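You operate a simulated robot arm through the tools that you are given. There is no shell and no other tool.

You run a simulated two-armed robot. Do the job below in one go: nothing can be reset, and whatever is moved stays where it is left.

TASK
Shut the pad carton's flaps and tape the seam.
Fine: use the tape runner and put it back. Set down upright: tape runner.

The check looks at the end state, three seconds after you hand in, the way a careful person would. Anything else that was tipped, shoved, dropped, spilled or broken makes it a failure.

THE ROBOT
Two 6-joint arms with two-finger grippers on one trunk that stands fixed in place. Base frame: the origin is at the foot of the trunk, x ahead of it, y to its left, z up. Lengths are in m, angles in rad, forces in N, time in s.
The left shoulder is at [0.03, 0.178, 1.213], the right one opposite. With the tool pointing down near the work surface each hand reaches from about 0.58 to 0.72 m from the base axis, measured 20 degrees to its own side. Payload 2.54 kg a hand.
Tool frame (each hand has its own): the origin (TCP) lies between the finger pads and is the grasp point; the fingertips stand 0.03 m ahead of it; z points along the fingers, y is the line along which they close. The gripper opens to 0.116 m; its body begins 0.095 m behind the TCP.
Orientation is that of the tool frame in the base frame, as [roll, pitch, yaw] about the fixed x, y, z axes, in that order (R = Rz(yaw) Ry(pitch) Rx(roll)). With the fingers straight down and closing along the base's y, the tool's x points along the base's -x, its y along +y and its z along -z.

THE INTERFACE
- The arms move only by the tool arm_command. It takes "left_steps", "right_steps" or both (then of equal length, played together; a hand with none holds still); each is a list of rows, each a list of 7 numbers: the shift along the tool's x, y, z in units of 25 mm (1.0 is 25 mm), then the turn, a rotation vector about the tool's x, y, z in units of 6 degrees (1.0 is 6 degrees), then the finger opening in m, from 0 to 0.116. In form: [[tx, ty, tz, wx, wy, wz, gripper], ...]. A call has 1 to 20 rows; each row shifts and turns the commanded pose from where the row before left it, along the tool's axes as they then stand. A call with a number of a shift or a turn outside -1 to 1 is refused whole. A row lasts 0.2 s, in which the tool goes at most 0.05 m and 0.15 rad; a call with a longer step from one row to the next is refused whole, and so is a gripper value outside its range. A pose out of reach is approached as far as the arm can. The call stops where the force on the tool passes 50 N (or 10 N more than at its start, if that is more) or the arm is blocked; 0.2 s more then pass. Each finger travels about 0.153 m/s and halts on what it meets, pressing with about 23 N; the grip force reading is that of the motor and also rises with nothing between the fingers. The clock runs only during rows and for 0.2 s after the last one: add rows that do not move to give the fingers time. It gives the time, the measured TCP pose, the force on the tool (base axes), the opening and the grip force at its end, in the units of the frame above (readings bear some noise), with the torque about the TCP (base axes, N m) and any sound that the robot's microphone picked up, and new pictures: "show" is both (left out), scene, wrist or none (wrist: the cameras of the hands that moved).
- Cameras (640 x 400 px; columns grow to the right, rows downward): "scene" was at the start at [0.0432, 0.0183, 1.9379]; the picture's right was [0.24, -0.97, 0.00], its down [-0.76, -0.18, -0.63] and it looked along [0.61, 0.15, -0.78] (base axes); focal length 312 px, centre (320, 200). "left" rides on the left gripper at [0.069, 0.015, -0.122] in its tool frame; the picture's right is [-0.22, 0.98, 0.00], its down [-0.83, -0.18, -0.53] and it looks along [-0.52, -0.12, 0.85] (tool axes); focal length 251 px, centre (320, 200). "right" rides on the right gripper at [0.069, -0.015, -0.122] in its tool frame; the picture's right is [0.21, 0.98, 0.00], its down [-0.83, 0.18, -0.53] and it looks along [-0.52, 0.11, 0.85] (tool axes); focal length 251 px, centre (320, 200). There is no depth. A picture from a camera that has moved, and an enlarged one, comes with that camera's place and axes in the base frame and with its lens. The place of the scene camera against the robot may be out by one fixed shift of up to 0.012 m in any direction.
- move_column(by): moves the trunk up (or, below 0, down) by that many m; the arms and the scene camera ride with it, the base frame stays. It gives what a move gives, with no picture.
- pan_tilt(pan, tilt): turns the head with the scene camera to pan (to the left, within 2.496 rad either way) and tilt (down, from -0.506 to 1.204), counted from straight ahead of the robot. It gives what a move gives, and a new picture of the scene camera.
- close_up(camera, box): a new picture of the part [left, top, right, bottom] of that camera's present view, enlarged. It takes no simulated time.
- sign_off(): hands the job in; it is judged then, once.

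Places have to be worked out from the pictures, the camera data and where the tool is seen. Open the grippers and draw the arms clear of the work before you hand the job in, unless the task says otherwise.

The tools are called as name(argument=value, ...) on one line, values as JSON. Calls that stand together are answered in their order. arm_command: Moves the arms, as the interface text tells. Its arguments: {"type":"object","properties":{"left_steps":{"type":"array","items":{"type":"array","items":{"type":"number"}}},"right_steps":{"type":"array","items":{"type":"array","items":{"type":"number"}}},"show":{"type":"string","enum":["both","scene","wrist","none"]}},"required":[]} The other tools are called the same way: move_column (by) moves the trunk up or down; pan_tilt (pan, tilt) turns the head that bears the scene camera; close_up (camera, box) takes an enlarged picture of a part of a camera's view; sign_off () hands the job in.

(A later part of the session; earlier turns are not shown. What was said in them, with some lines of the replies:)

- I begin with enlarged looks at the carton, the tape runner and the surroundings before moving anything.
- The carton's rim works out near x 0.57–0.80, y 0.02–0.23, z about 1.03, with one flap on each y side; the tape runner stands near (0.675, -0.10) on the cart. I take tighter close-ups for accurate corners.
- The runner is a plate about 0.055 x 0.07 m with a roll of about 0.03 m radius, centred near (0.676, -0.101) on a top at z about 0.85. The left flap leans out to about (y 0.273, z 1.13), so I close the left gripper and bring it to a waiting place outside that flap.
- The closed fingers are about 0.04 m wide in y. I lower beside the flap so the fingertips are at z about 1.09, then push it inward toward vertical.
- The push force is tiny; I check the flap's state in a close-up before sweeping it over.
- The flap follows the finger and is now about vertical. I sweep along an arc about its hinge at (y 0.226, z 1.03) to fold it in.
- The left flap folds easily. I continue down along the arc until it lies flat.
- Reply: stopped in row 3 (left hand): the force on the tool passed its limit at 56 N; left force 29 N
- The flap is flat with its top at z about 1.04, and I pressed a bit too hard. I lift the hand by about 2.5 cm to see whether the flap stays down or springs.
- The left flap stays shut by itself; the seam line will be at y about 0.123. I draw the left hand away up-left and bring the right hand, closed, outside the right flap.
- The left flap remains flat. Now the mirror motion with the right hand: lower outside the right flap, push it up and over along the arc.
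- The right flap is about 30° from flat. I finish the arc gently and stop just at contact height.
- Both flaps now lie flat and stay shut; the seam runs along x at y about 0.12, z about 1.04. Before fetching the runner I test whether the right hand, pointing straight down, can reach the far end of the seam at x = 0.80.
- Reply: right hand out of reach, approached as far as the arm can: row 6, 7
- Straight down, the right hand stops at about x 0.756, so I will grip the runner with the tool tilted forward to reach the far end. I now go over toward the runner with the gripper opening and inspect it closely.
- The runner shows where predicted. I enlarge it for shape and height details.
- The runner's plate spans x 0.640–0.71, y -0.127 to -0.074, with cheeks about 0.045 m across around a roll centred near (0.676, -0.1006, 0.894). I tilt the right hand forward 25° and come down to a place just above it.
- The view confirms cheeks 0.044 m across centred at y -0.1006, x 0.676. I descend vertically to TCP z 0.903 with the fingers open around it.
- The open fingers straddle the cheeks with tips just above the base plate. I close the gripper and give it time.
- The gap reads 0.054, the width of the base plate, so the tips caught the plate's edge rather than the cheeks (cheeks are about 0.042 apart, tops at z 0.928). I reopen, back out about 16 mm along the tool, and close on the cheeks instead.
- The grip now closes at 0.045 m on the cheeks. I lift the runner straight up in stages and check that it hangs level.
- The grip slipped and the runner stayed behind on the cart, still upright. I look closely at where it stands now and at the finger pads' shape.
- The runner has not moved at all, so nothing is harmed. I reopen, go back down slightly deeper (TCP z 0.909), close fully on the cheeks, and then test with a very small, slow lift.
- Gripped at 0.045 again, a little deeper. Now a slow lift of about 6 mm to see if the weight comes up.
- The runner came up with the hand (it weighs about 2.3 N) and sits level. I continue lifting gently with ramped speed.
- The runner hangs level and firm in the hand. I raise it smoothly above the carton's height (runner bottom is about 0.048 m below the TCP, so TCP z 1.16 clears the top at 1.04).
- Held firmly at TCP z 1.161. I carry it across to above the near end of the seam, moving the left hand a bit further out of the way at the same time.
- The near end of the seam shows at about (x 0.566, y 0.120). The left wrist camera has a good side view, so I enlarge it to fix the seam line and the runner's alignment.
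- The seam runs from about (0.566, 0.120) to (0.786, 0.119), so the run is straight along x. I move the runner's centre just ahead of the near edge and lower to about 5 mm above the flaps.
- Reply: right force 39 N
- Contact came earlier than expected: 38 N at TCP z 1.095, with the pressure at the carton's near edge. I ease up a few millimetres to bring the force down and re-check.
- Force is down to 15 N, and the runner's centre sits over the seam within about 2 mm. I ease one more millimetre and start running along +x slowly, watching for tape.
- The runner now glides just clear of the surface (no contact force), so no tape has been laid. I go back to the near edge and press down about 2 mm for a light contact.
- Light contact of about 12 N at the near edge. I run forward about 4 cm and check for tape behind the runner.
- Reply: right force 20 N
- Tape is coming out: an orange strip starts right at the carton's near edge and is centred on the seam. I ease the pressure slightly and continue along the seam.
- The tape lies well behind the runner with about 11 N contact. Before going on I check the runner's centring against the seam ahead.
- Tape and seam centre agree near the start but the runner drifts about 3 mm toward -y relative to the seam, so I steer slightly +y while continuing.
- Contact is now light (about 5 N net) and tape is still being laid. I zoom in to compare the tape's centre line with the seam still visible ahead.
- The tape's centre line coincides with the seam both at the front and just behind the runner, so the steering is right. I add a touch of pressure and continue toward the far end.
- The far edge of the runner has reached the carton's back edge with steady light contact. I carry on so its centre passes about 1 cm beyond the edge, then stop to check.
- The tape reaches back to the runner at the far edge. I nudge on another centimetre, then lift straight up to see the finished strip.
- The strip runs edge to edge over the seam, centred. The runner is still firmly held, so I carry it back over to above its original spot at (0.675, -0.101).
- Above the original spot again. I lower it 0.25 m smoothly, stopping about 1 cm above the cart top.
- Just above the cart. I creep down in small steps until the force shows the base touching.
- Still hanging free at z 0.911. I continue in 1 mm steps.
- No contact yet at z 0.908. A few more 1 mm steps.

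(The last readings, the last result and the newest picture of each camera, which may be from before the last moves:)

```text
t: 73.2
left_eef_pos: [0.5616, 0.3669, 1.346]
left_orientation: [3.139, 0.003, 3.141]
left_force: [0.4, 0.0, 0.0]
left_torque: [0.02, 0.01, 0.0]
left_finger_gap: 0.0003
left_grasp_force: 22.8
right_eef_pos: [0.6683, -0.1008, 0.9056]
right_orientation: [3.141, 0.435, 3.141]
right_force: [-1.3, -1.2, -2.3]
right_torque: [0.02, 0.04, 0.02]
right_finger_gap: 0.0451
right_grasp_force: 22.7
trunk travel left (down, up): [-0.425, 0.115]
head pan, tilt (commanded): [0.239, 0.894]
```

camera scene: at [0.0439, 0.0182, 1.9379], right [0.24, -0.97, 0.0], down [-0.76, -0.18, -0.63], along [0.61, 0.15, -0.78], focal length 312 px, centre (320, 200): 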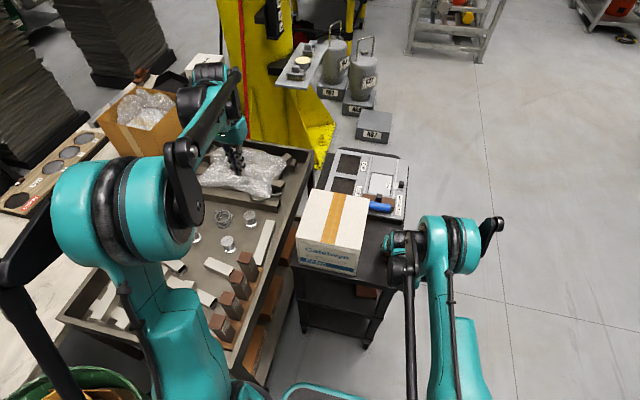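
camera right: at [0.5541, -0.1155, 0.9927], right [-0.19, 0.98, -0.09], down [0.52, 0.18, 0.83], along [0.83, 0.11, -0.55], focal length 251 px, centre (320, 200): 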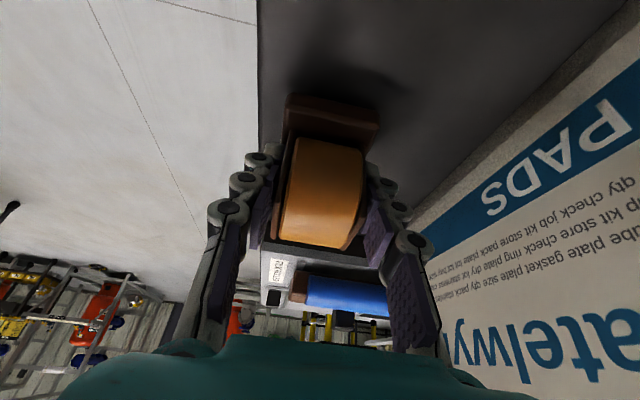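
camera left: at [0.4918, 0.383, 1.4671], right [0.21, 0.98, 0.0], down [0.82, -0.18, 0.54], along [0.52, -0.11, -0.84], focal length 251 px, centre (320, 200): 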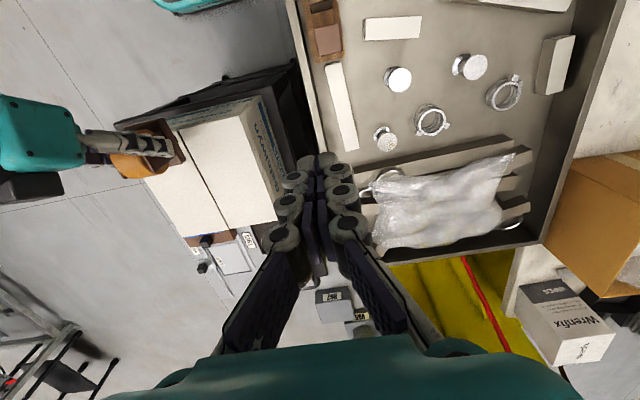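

Still free at 0.9056; the runner sits a few mm higher in the grip than when picked. I keep stepping down.

arm_command(right_steps=[[0.017, 0, 0.036, 0, 0, 0, 0], [0.017, 0, 0.036, 0, 0, 0, 0], [0, 0, 0, 0, 0, 0, 0]], show="wrist")

close_up(camera="right", box=[180, 60, 460, 260])

```text
t: 74.0
left_eef_pos: [0.5612, 0.3675, 1.3449]
left_orientation: [3.14, 0.005, -3.141]
left_force: [0.6, 0.7, -0.3]
left_torque: [0.03, -0.03, -0.01]
left_finger_gap: 0.0001
left_grasp_force: 22.8
right_eef_pos: [0.6682, -0.1018, 0.9034]
right_orientation: [-3.142, 0.437, 3.142]
right_force: [0.1, 0.0, 1.3]
right_torque: [0.01, -0.02, 0.0]
right_finger_gap: 0.0455
right_grasp_force: 23.3
trunk travel left (down, up): [-0.425, 0.115]
head pan, tilt (commanded): [0.239, 0.894]
camera right: at [0.5534, -0.1163, 0.9855], right [-0.19, 0.98, -0.09], down [0.52, 0.18, 0.83], along [0.83, 0.11, -0.55], focal length 251 px, centre (320, 200)
```

right: 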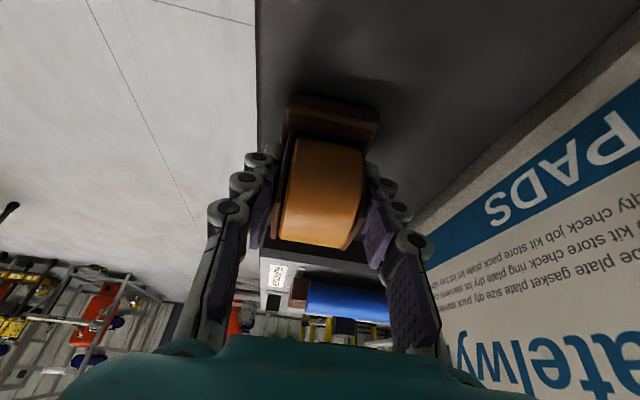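

```text
2.00 times, centred on (320, 160) of right
camera zoom: at [0.5534, -0.1163, 0.9855], right [-0.19, 0.98, -0.09], down [0.52, 0.18, 0.83], along [0.83, 0.11, -0.55], focal length 503 px, centre (320, 280)
```

zoom: 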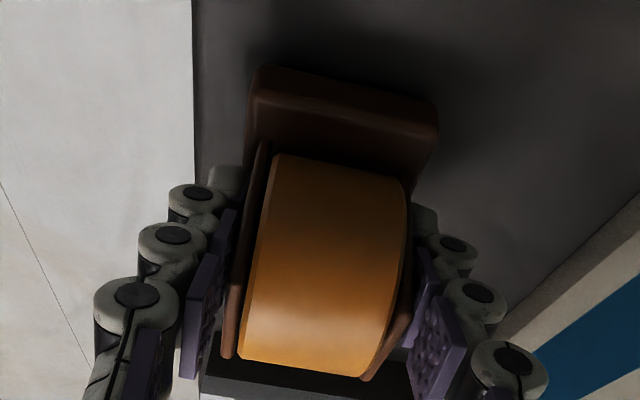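

The force has turned positive (about 3.6 N of support), so the base rests on the cart at its original place. I open the fingers gradually and hold still.

arm_command(right_steps=[[0, 0, 0, 0, 0, 0, 0.05], [0, 0, 0, 0, 0, 0, 0.06], [0, 0, 0, 0, 0, 0, 0.075], [0, 0, 0, 0, 0, 0, 0.09], [0, 0, 0, 0, 0, 0, 0.09]], show="wrist")

close_up(camera="right", box=[180, 60, 460, 260])

```text
t: 75.2
left_eef_pos: [0.561, 0.3654, 1.3462]
left_orientation: [3.14, 0.004, -3.141]
left_force: [0.3, 0.0, -0.2]
left_torque: [-0.02, -0.01, -0.02]
left_finger_gap: 0.0
left_grasp_force: 22.9
right_eef_pos: [0.6668, -0.1012, 0.9031]
right_orientation: [3.14, 0.436, -3.14]
right_force: [-0.5, 0.9, -0.2]
right_torque: [0.0, -0.03, -0.03]
right_finger_gap: 0.0901
right_grasp_force: 0.0
trunk travel left (down, up): [-0.425, 0.115]
head pan, tilt (commanded): [0.239, 0.894]
camera right: at [0.5534, -0.1163, 0.9854], right [-0.19, 0.98, -0.09], down [0.52, 0.18, 0.83], along [0.83, 0.11, -0.55], focal length 251 px, centre (320, 200)
```

right: 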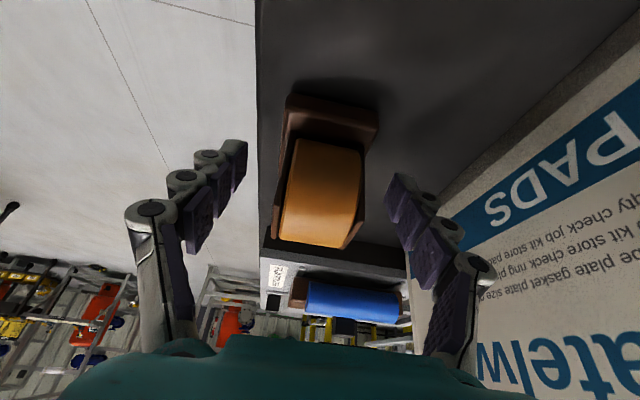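

```text
2.00 times, centred on (320, 160) of right
camera zoom: at [0.5534, -0.1163, 0.9854], right [-0.19, 0.98, -0.09], down [0.52, 0.18, 0.83], along [0.83, 0.11, -0.55], focal length 503 px, centre (320, 280)
```

zoom: 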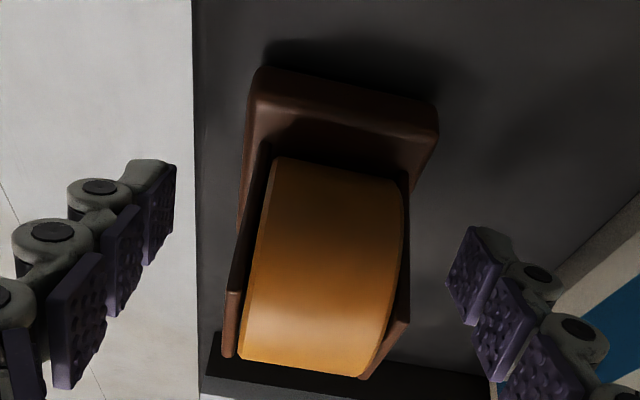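

The runner stands free and upright. I raise the hand straight up and clear of it.

arm_command(right_steps=[[-0.1, 0, -0.218, 0, 0, 0, 0.09], [-0.2, 0, -0.435, 0, 0, 0, 0.09], [-0.4, 0, -0.86, 0, 0, 0, 0.09], [-0.4, 0, -0.86, 0, 0, 0, 0.09], [-0.4, 0, -0.86, 0, 0, 0, 0.09], [-0.4, 0, -0.86, 0, 0, 0, 0.09], [-0.4, 0, -0.86, 0, 0, 0, 0.09], [-0.4, 0, -0.86, 0, 0, 0, 0.09], [-0.4, 0, -0.86, 0, 0, 0, 0.09], [-0.4, 0, -0.86, 0, 0, 0, 0.09], [-0.4, 0, -0.86, 0, 0, 0, 0.09], [-0.4, 0, -0.86, 0, 0, 0, 0.09], [-0.4, 0, -0.86, 0, 0, 0, 0.09], [0, 0, 0, 0, 0, 0, 0.09]])

close_up(camera="scene", box=[370, 230, 410, 275])

close_up(camera="scene", box=[270, 160, 420, 290])

```text
t: 78.2
left_eef_pos: [0.5614, 0.3671, 1.3461]
left_orientation: [3.141, 0.004, 3.14]
left_force: [0.5, -0.2, -0.4]
left_torque: [-0.03, 0.02, 0.01]
left_finger_gap: 0.0
left_grasp_force: 22.5
right_eef_pos: [0.6643, -0.1004, 1.1799]
right_orientation: [-3.141, 0.436, 3.139]
right_force: [0.7, -0.1, 1.3]
right_torque: [-0.01, 0.02, 0.02]
right_finger_gap: 0.0899
right_grasp_force: 0.2
trunk travel left (down, up): [-0.425, 0.115]
head pan, tilt (commanded): [0.239, 0.894]
camera scene: at [0.0438, 0.0183, 1.9379], right [0.24, -0.97, 0.0], down [-0.76, -0.18, -0.63], along [0.61, 0.15, -0.78], focal length 312 px, centre (320, 200)
camera right: at [0.5506, -0.1149, 1.2619], right [-0.19, 0.98, -0.09], down [0.52, 0.18, 0.83], along [0.83, 0.11, -0.55], focal length 251 px, centre (320, 200)
```

scene: 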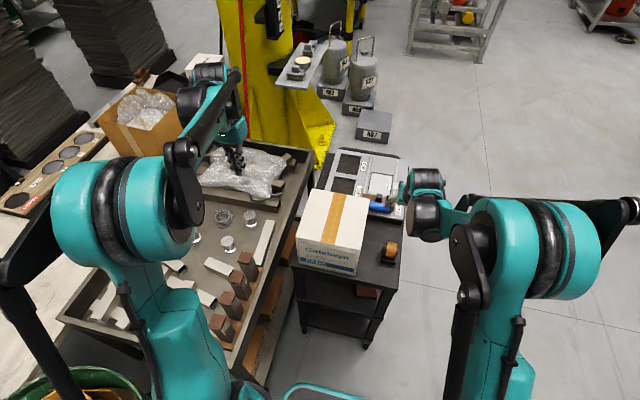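
right: 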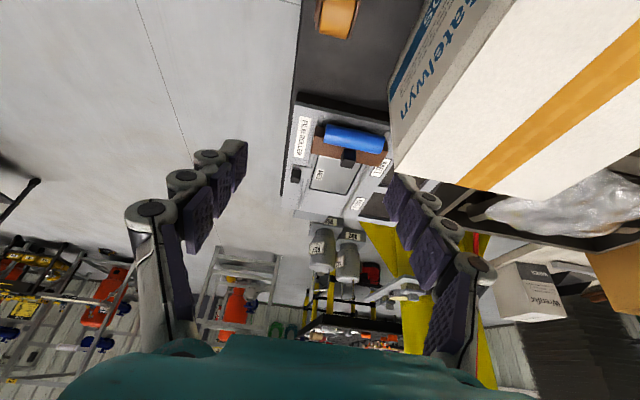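

```text
8.89 times, centred on (390, 252) of scene
camera zoom: at [0.0438, 0.0183, 1.9379], right [0.24, -0.97, 0.0], down [-0.76, -0.18, -0.63], along [0.61, 0.15, -0.78], focal length 2778 px, centre (-302, -267)
```

zoom: 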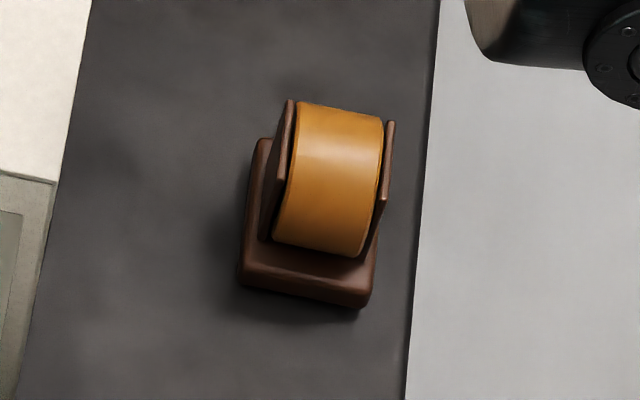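

```text
3.08 times, centred on (345, 225) of scene
camera zoom: at [0.0438, 0.0183, 1.9379], right [0.24, -0.97, 0.0], down [-0.76, -0.18, -0.63], along [0.61, 0.15, -0.78], focal length 961 px, centre (243, 123)
```

zoom: 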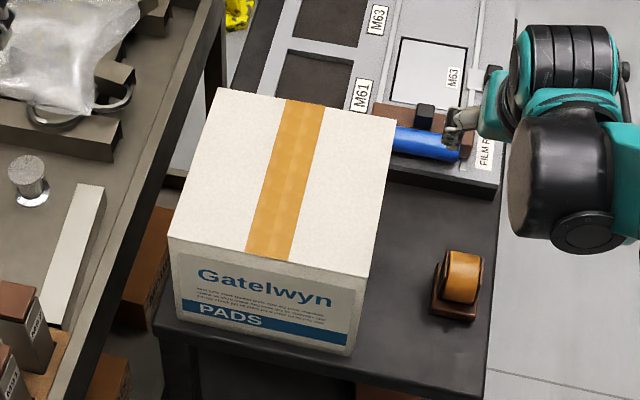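

The runner stands upright within a millimetre or two of its original spot, and the carton is flat and taped edge to edge. I now open both grippers and withdraw both arms up and back.

arm_command(left_steps=[[0.1, 0, -0.2, 0, 0, 0, 0.1], [0.1, 0, -0.2, 0, 0, 0, 0.1], [0.1, 0, -0.2, 0, 0, 0, 0.1], [0.1, 0, -0.2, 0, 0, 0, 0.1], [0.1, 0, -0.2, 0, 0, 0, 0.1], [0.1, 0, -0.2, 0, 0, 0, 0.1], [0.1, 0, -0.2, 0, 0, 0, 0.1], [0.1, 0, -0.2, 0, 0, 0, 0.1], [0.1, 0, -0.2, 0, 0, 0, 0.1], [0.1, 0, -0.2, 0, 0, 0, 0.1], [0.1, 0, -0.2, 0, 0, 0, 0.1], [0, 0, 0, 0, 0, 0, 0.1], [0, 0, 0, 0, 0, 0, 0.1], [0, 0, 0, 0, 0, 0, 0.1], [0, 0, 0, 0, 0, 0, 0.1], [0, 0, 0, 0, 0, 0, 0.1], [0, 0, 0, 0, 0, 0, 0.1]], right_steps=[[0.22, 0, -0.905, 0, 0, 0, 0.1], [0.22, 0, -0.905, 0, 0, 0, 0.1], [0.22, 0, -0.905, 0, 0, 0, 0.1], [0.22, 0, -0.905, 0, 0, 0, 0.1], [0.22, 0, -0.905, 0, 0, 0, 0.1], [0.22, 0, -0.905, 0, 0, 0, 0.1], [0.22, 0, -0.905, 0, 0, 0, 0.1], [0.22, 0, -0.905, 0, 0, 0, 0.1], [0.22, 0, -0.905, 0, 0, 0, 0.1], [0.22, 0, -0.905, 0, 0, 0, 0.1], [0.22, 0, -0.905, 0, 0, 0, 0.1], [0, 0, 0, 0, 0.8333, 0, 0.1], [0, 0, 0, 0, 0.8333, 0, 0.1], [0, 0, 0, 0, 0.8333, 0, 0.1], [0, 0, 0, 0, 0.8333, 0, 0.1], [0, 0, 0, 0, 0.8333, 0, 0.1], [0, 0, 0, 0, 0, 0, 0.1]])

close_up(camera="scene", box=[260, 150, 420, 290])

close_up(camera="right", box=[240, 50, 560, 300])

close_up(camera="left", box=[60, 60, 300, 290])

```text
t: 81.8
left_eef_pos: [0.5329, 0.3661, 1.4008]
left_orientation: [3.139, 0.004, 3.14]
left_force: [0.7, -0.4, 0.2]
left_torque: [-0.01, -0.01, 0.0]
left_finger_gap: 0.0997
left_grasp_force: 0.0
right_eef_pos: [0.5057, -0.1012, 1.3827]
right_orientation: [3.141, -0.001, 3.138]
right_force: [-0.2, 0.1, 1.5]
right_torque: [0.01, -0.02, 0.01]
right_finger_gap: 0.1
right_grasp_force: 0.1
trunk travel left (down, up): [-0.425, 0.115]
head pan, tilt (commanded): [0.239, 0.894]
camera scene: at [0.0422, 0.0182, 1.9379], right [0.24, -0.97, 0.0], down [-0.76, -0.18, -0.63], along [0.61, 0.15, -0.78], focal length 312 px, centre (320, 200)
camera right: at [0.4374, -0.116, 1.5049], right [-0.21, 0.98, 0.0], down [0.83, 0.18, 0.53], along [0.52, 0.11, -0.85], focal length 251 px, centre (320, 200)
camera left: at [0.4635, 0.3821, 1.5226], right [0.21, 0.98, 0.0], down [0.82, -0.18, 0.54], along [0.52, -0.11, -0.84], focal length 251 px, centre (320, 200)
```

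scene: 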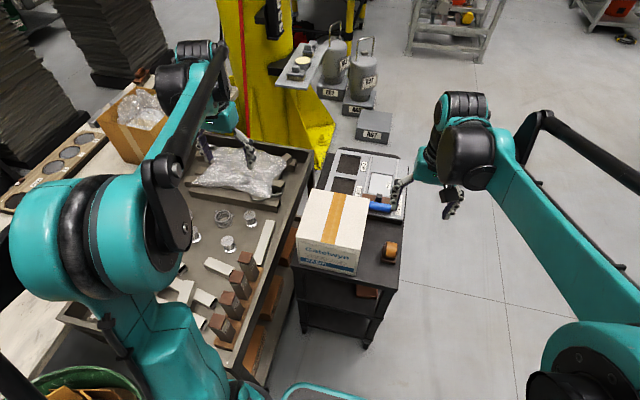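
right: 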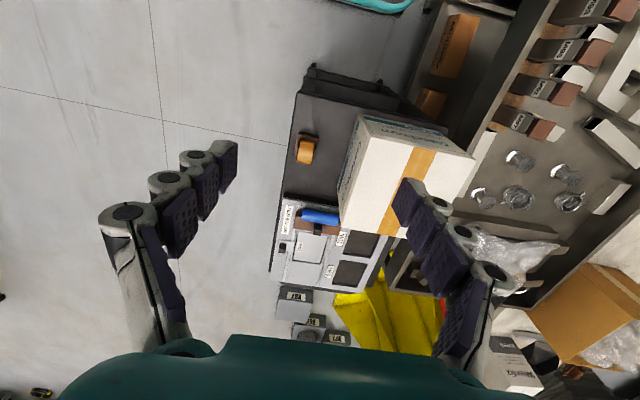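
left: 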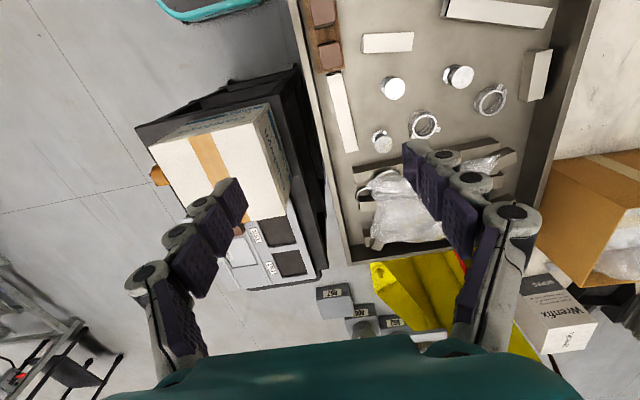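

```text
2.86 times, centred on (340, 220) of scene
camera zoom: at [0.0422, 0.0182, 1.9379], right [0.24, -0.97, 0.0], down [-0.76, -0.18, -0.63], along [0.61, 0.15, -0.78], focal length 893 px, centre (263, 143)
```

zoom: 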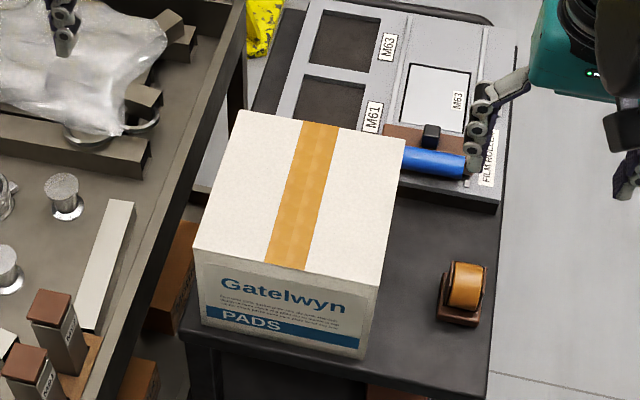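

```text
1.60 times, centred on (400, 175) of right
camera zoom: at [0.4374, -0.116, 1.5049], right [-0.21, 0.98, 0.0], down [0.83, 0.18, 0.53], along [0.52, 0.11, -0.85], focal length 402 px, centre (192, 240)
```

zoom: 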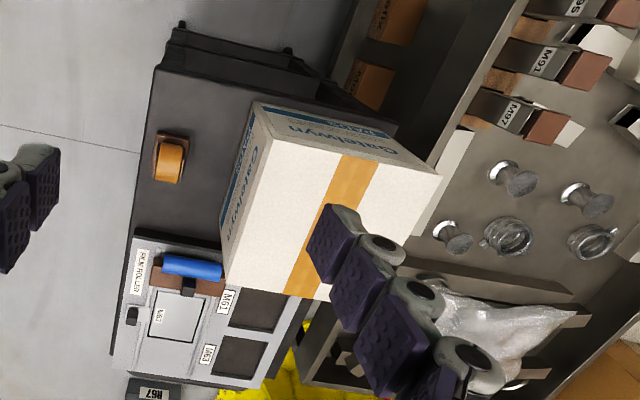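

```text
1.74 times, centred on (180, 175) of left
camera zoom: at [0.4635, 0.3821, 1.5226], right [0.21, 0.98, 0.0], down [0.82, -0.18, 0.54], along [0.52, -0.11, -0.84], focal length 437 px, centre (564, 244)
```

zoom: 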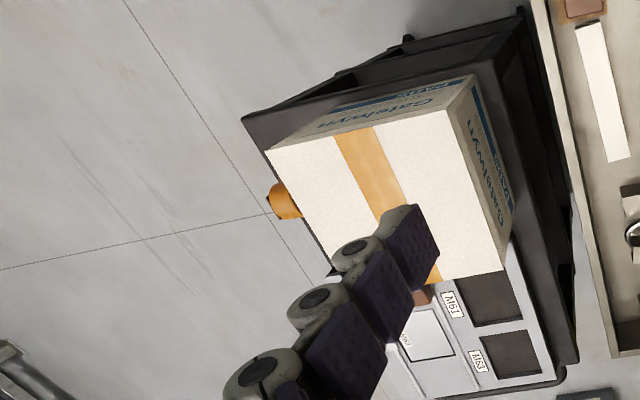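

Both flaps are flat, the tape covers the seam from front edge to back edge, the runner stands upright in its place, and both arms are clear with open grippers. I hand the job in.

sign_off()

```text
The job is handed in.
```

The pad carton's flaps are both shut flat and the seam is taped from the front edge to the back edge, with the tape centred on it. I've handed the job in.

The tape runner is back upright on the cart, within a millimetre or two of where it started. Both grippers are open and the arms are drawn clear. Nothing else looked moved or tipped in the last pictures.

- **Grip:** I first closed on the runner's base plate and re-gripped. The first lift then slipped off and left it standing in place. The next grip held.
- **Force:** Closing the left flap briefly pressed about 56 N, over the 50 N limit, and stopped that move. The runner's first touch on the carton's near edge reached about 38 N. The carton showed no damage or shift afterwards.
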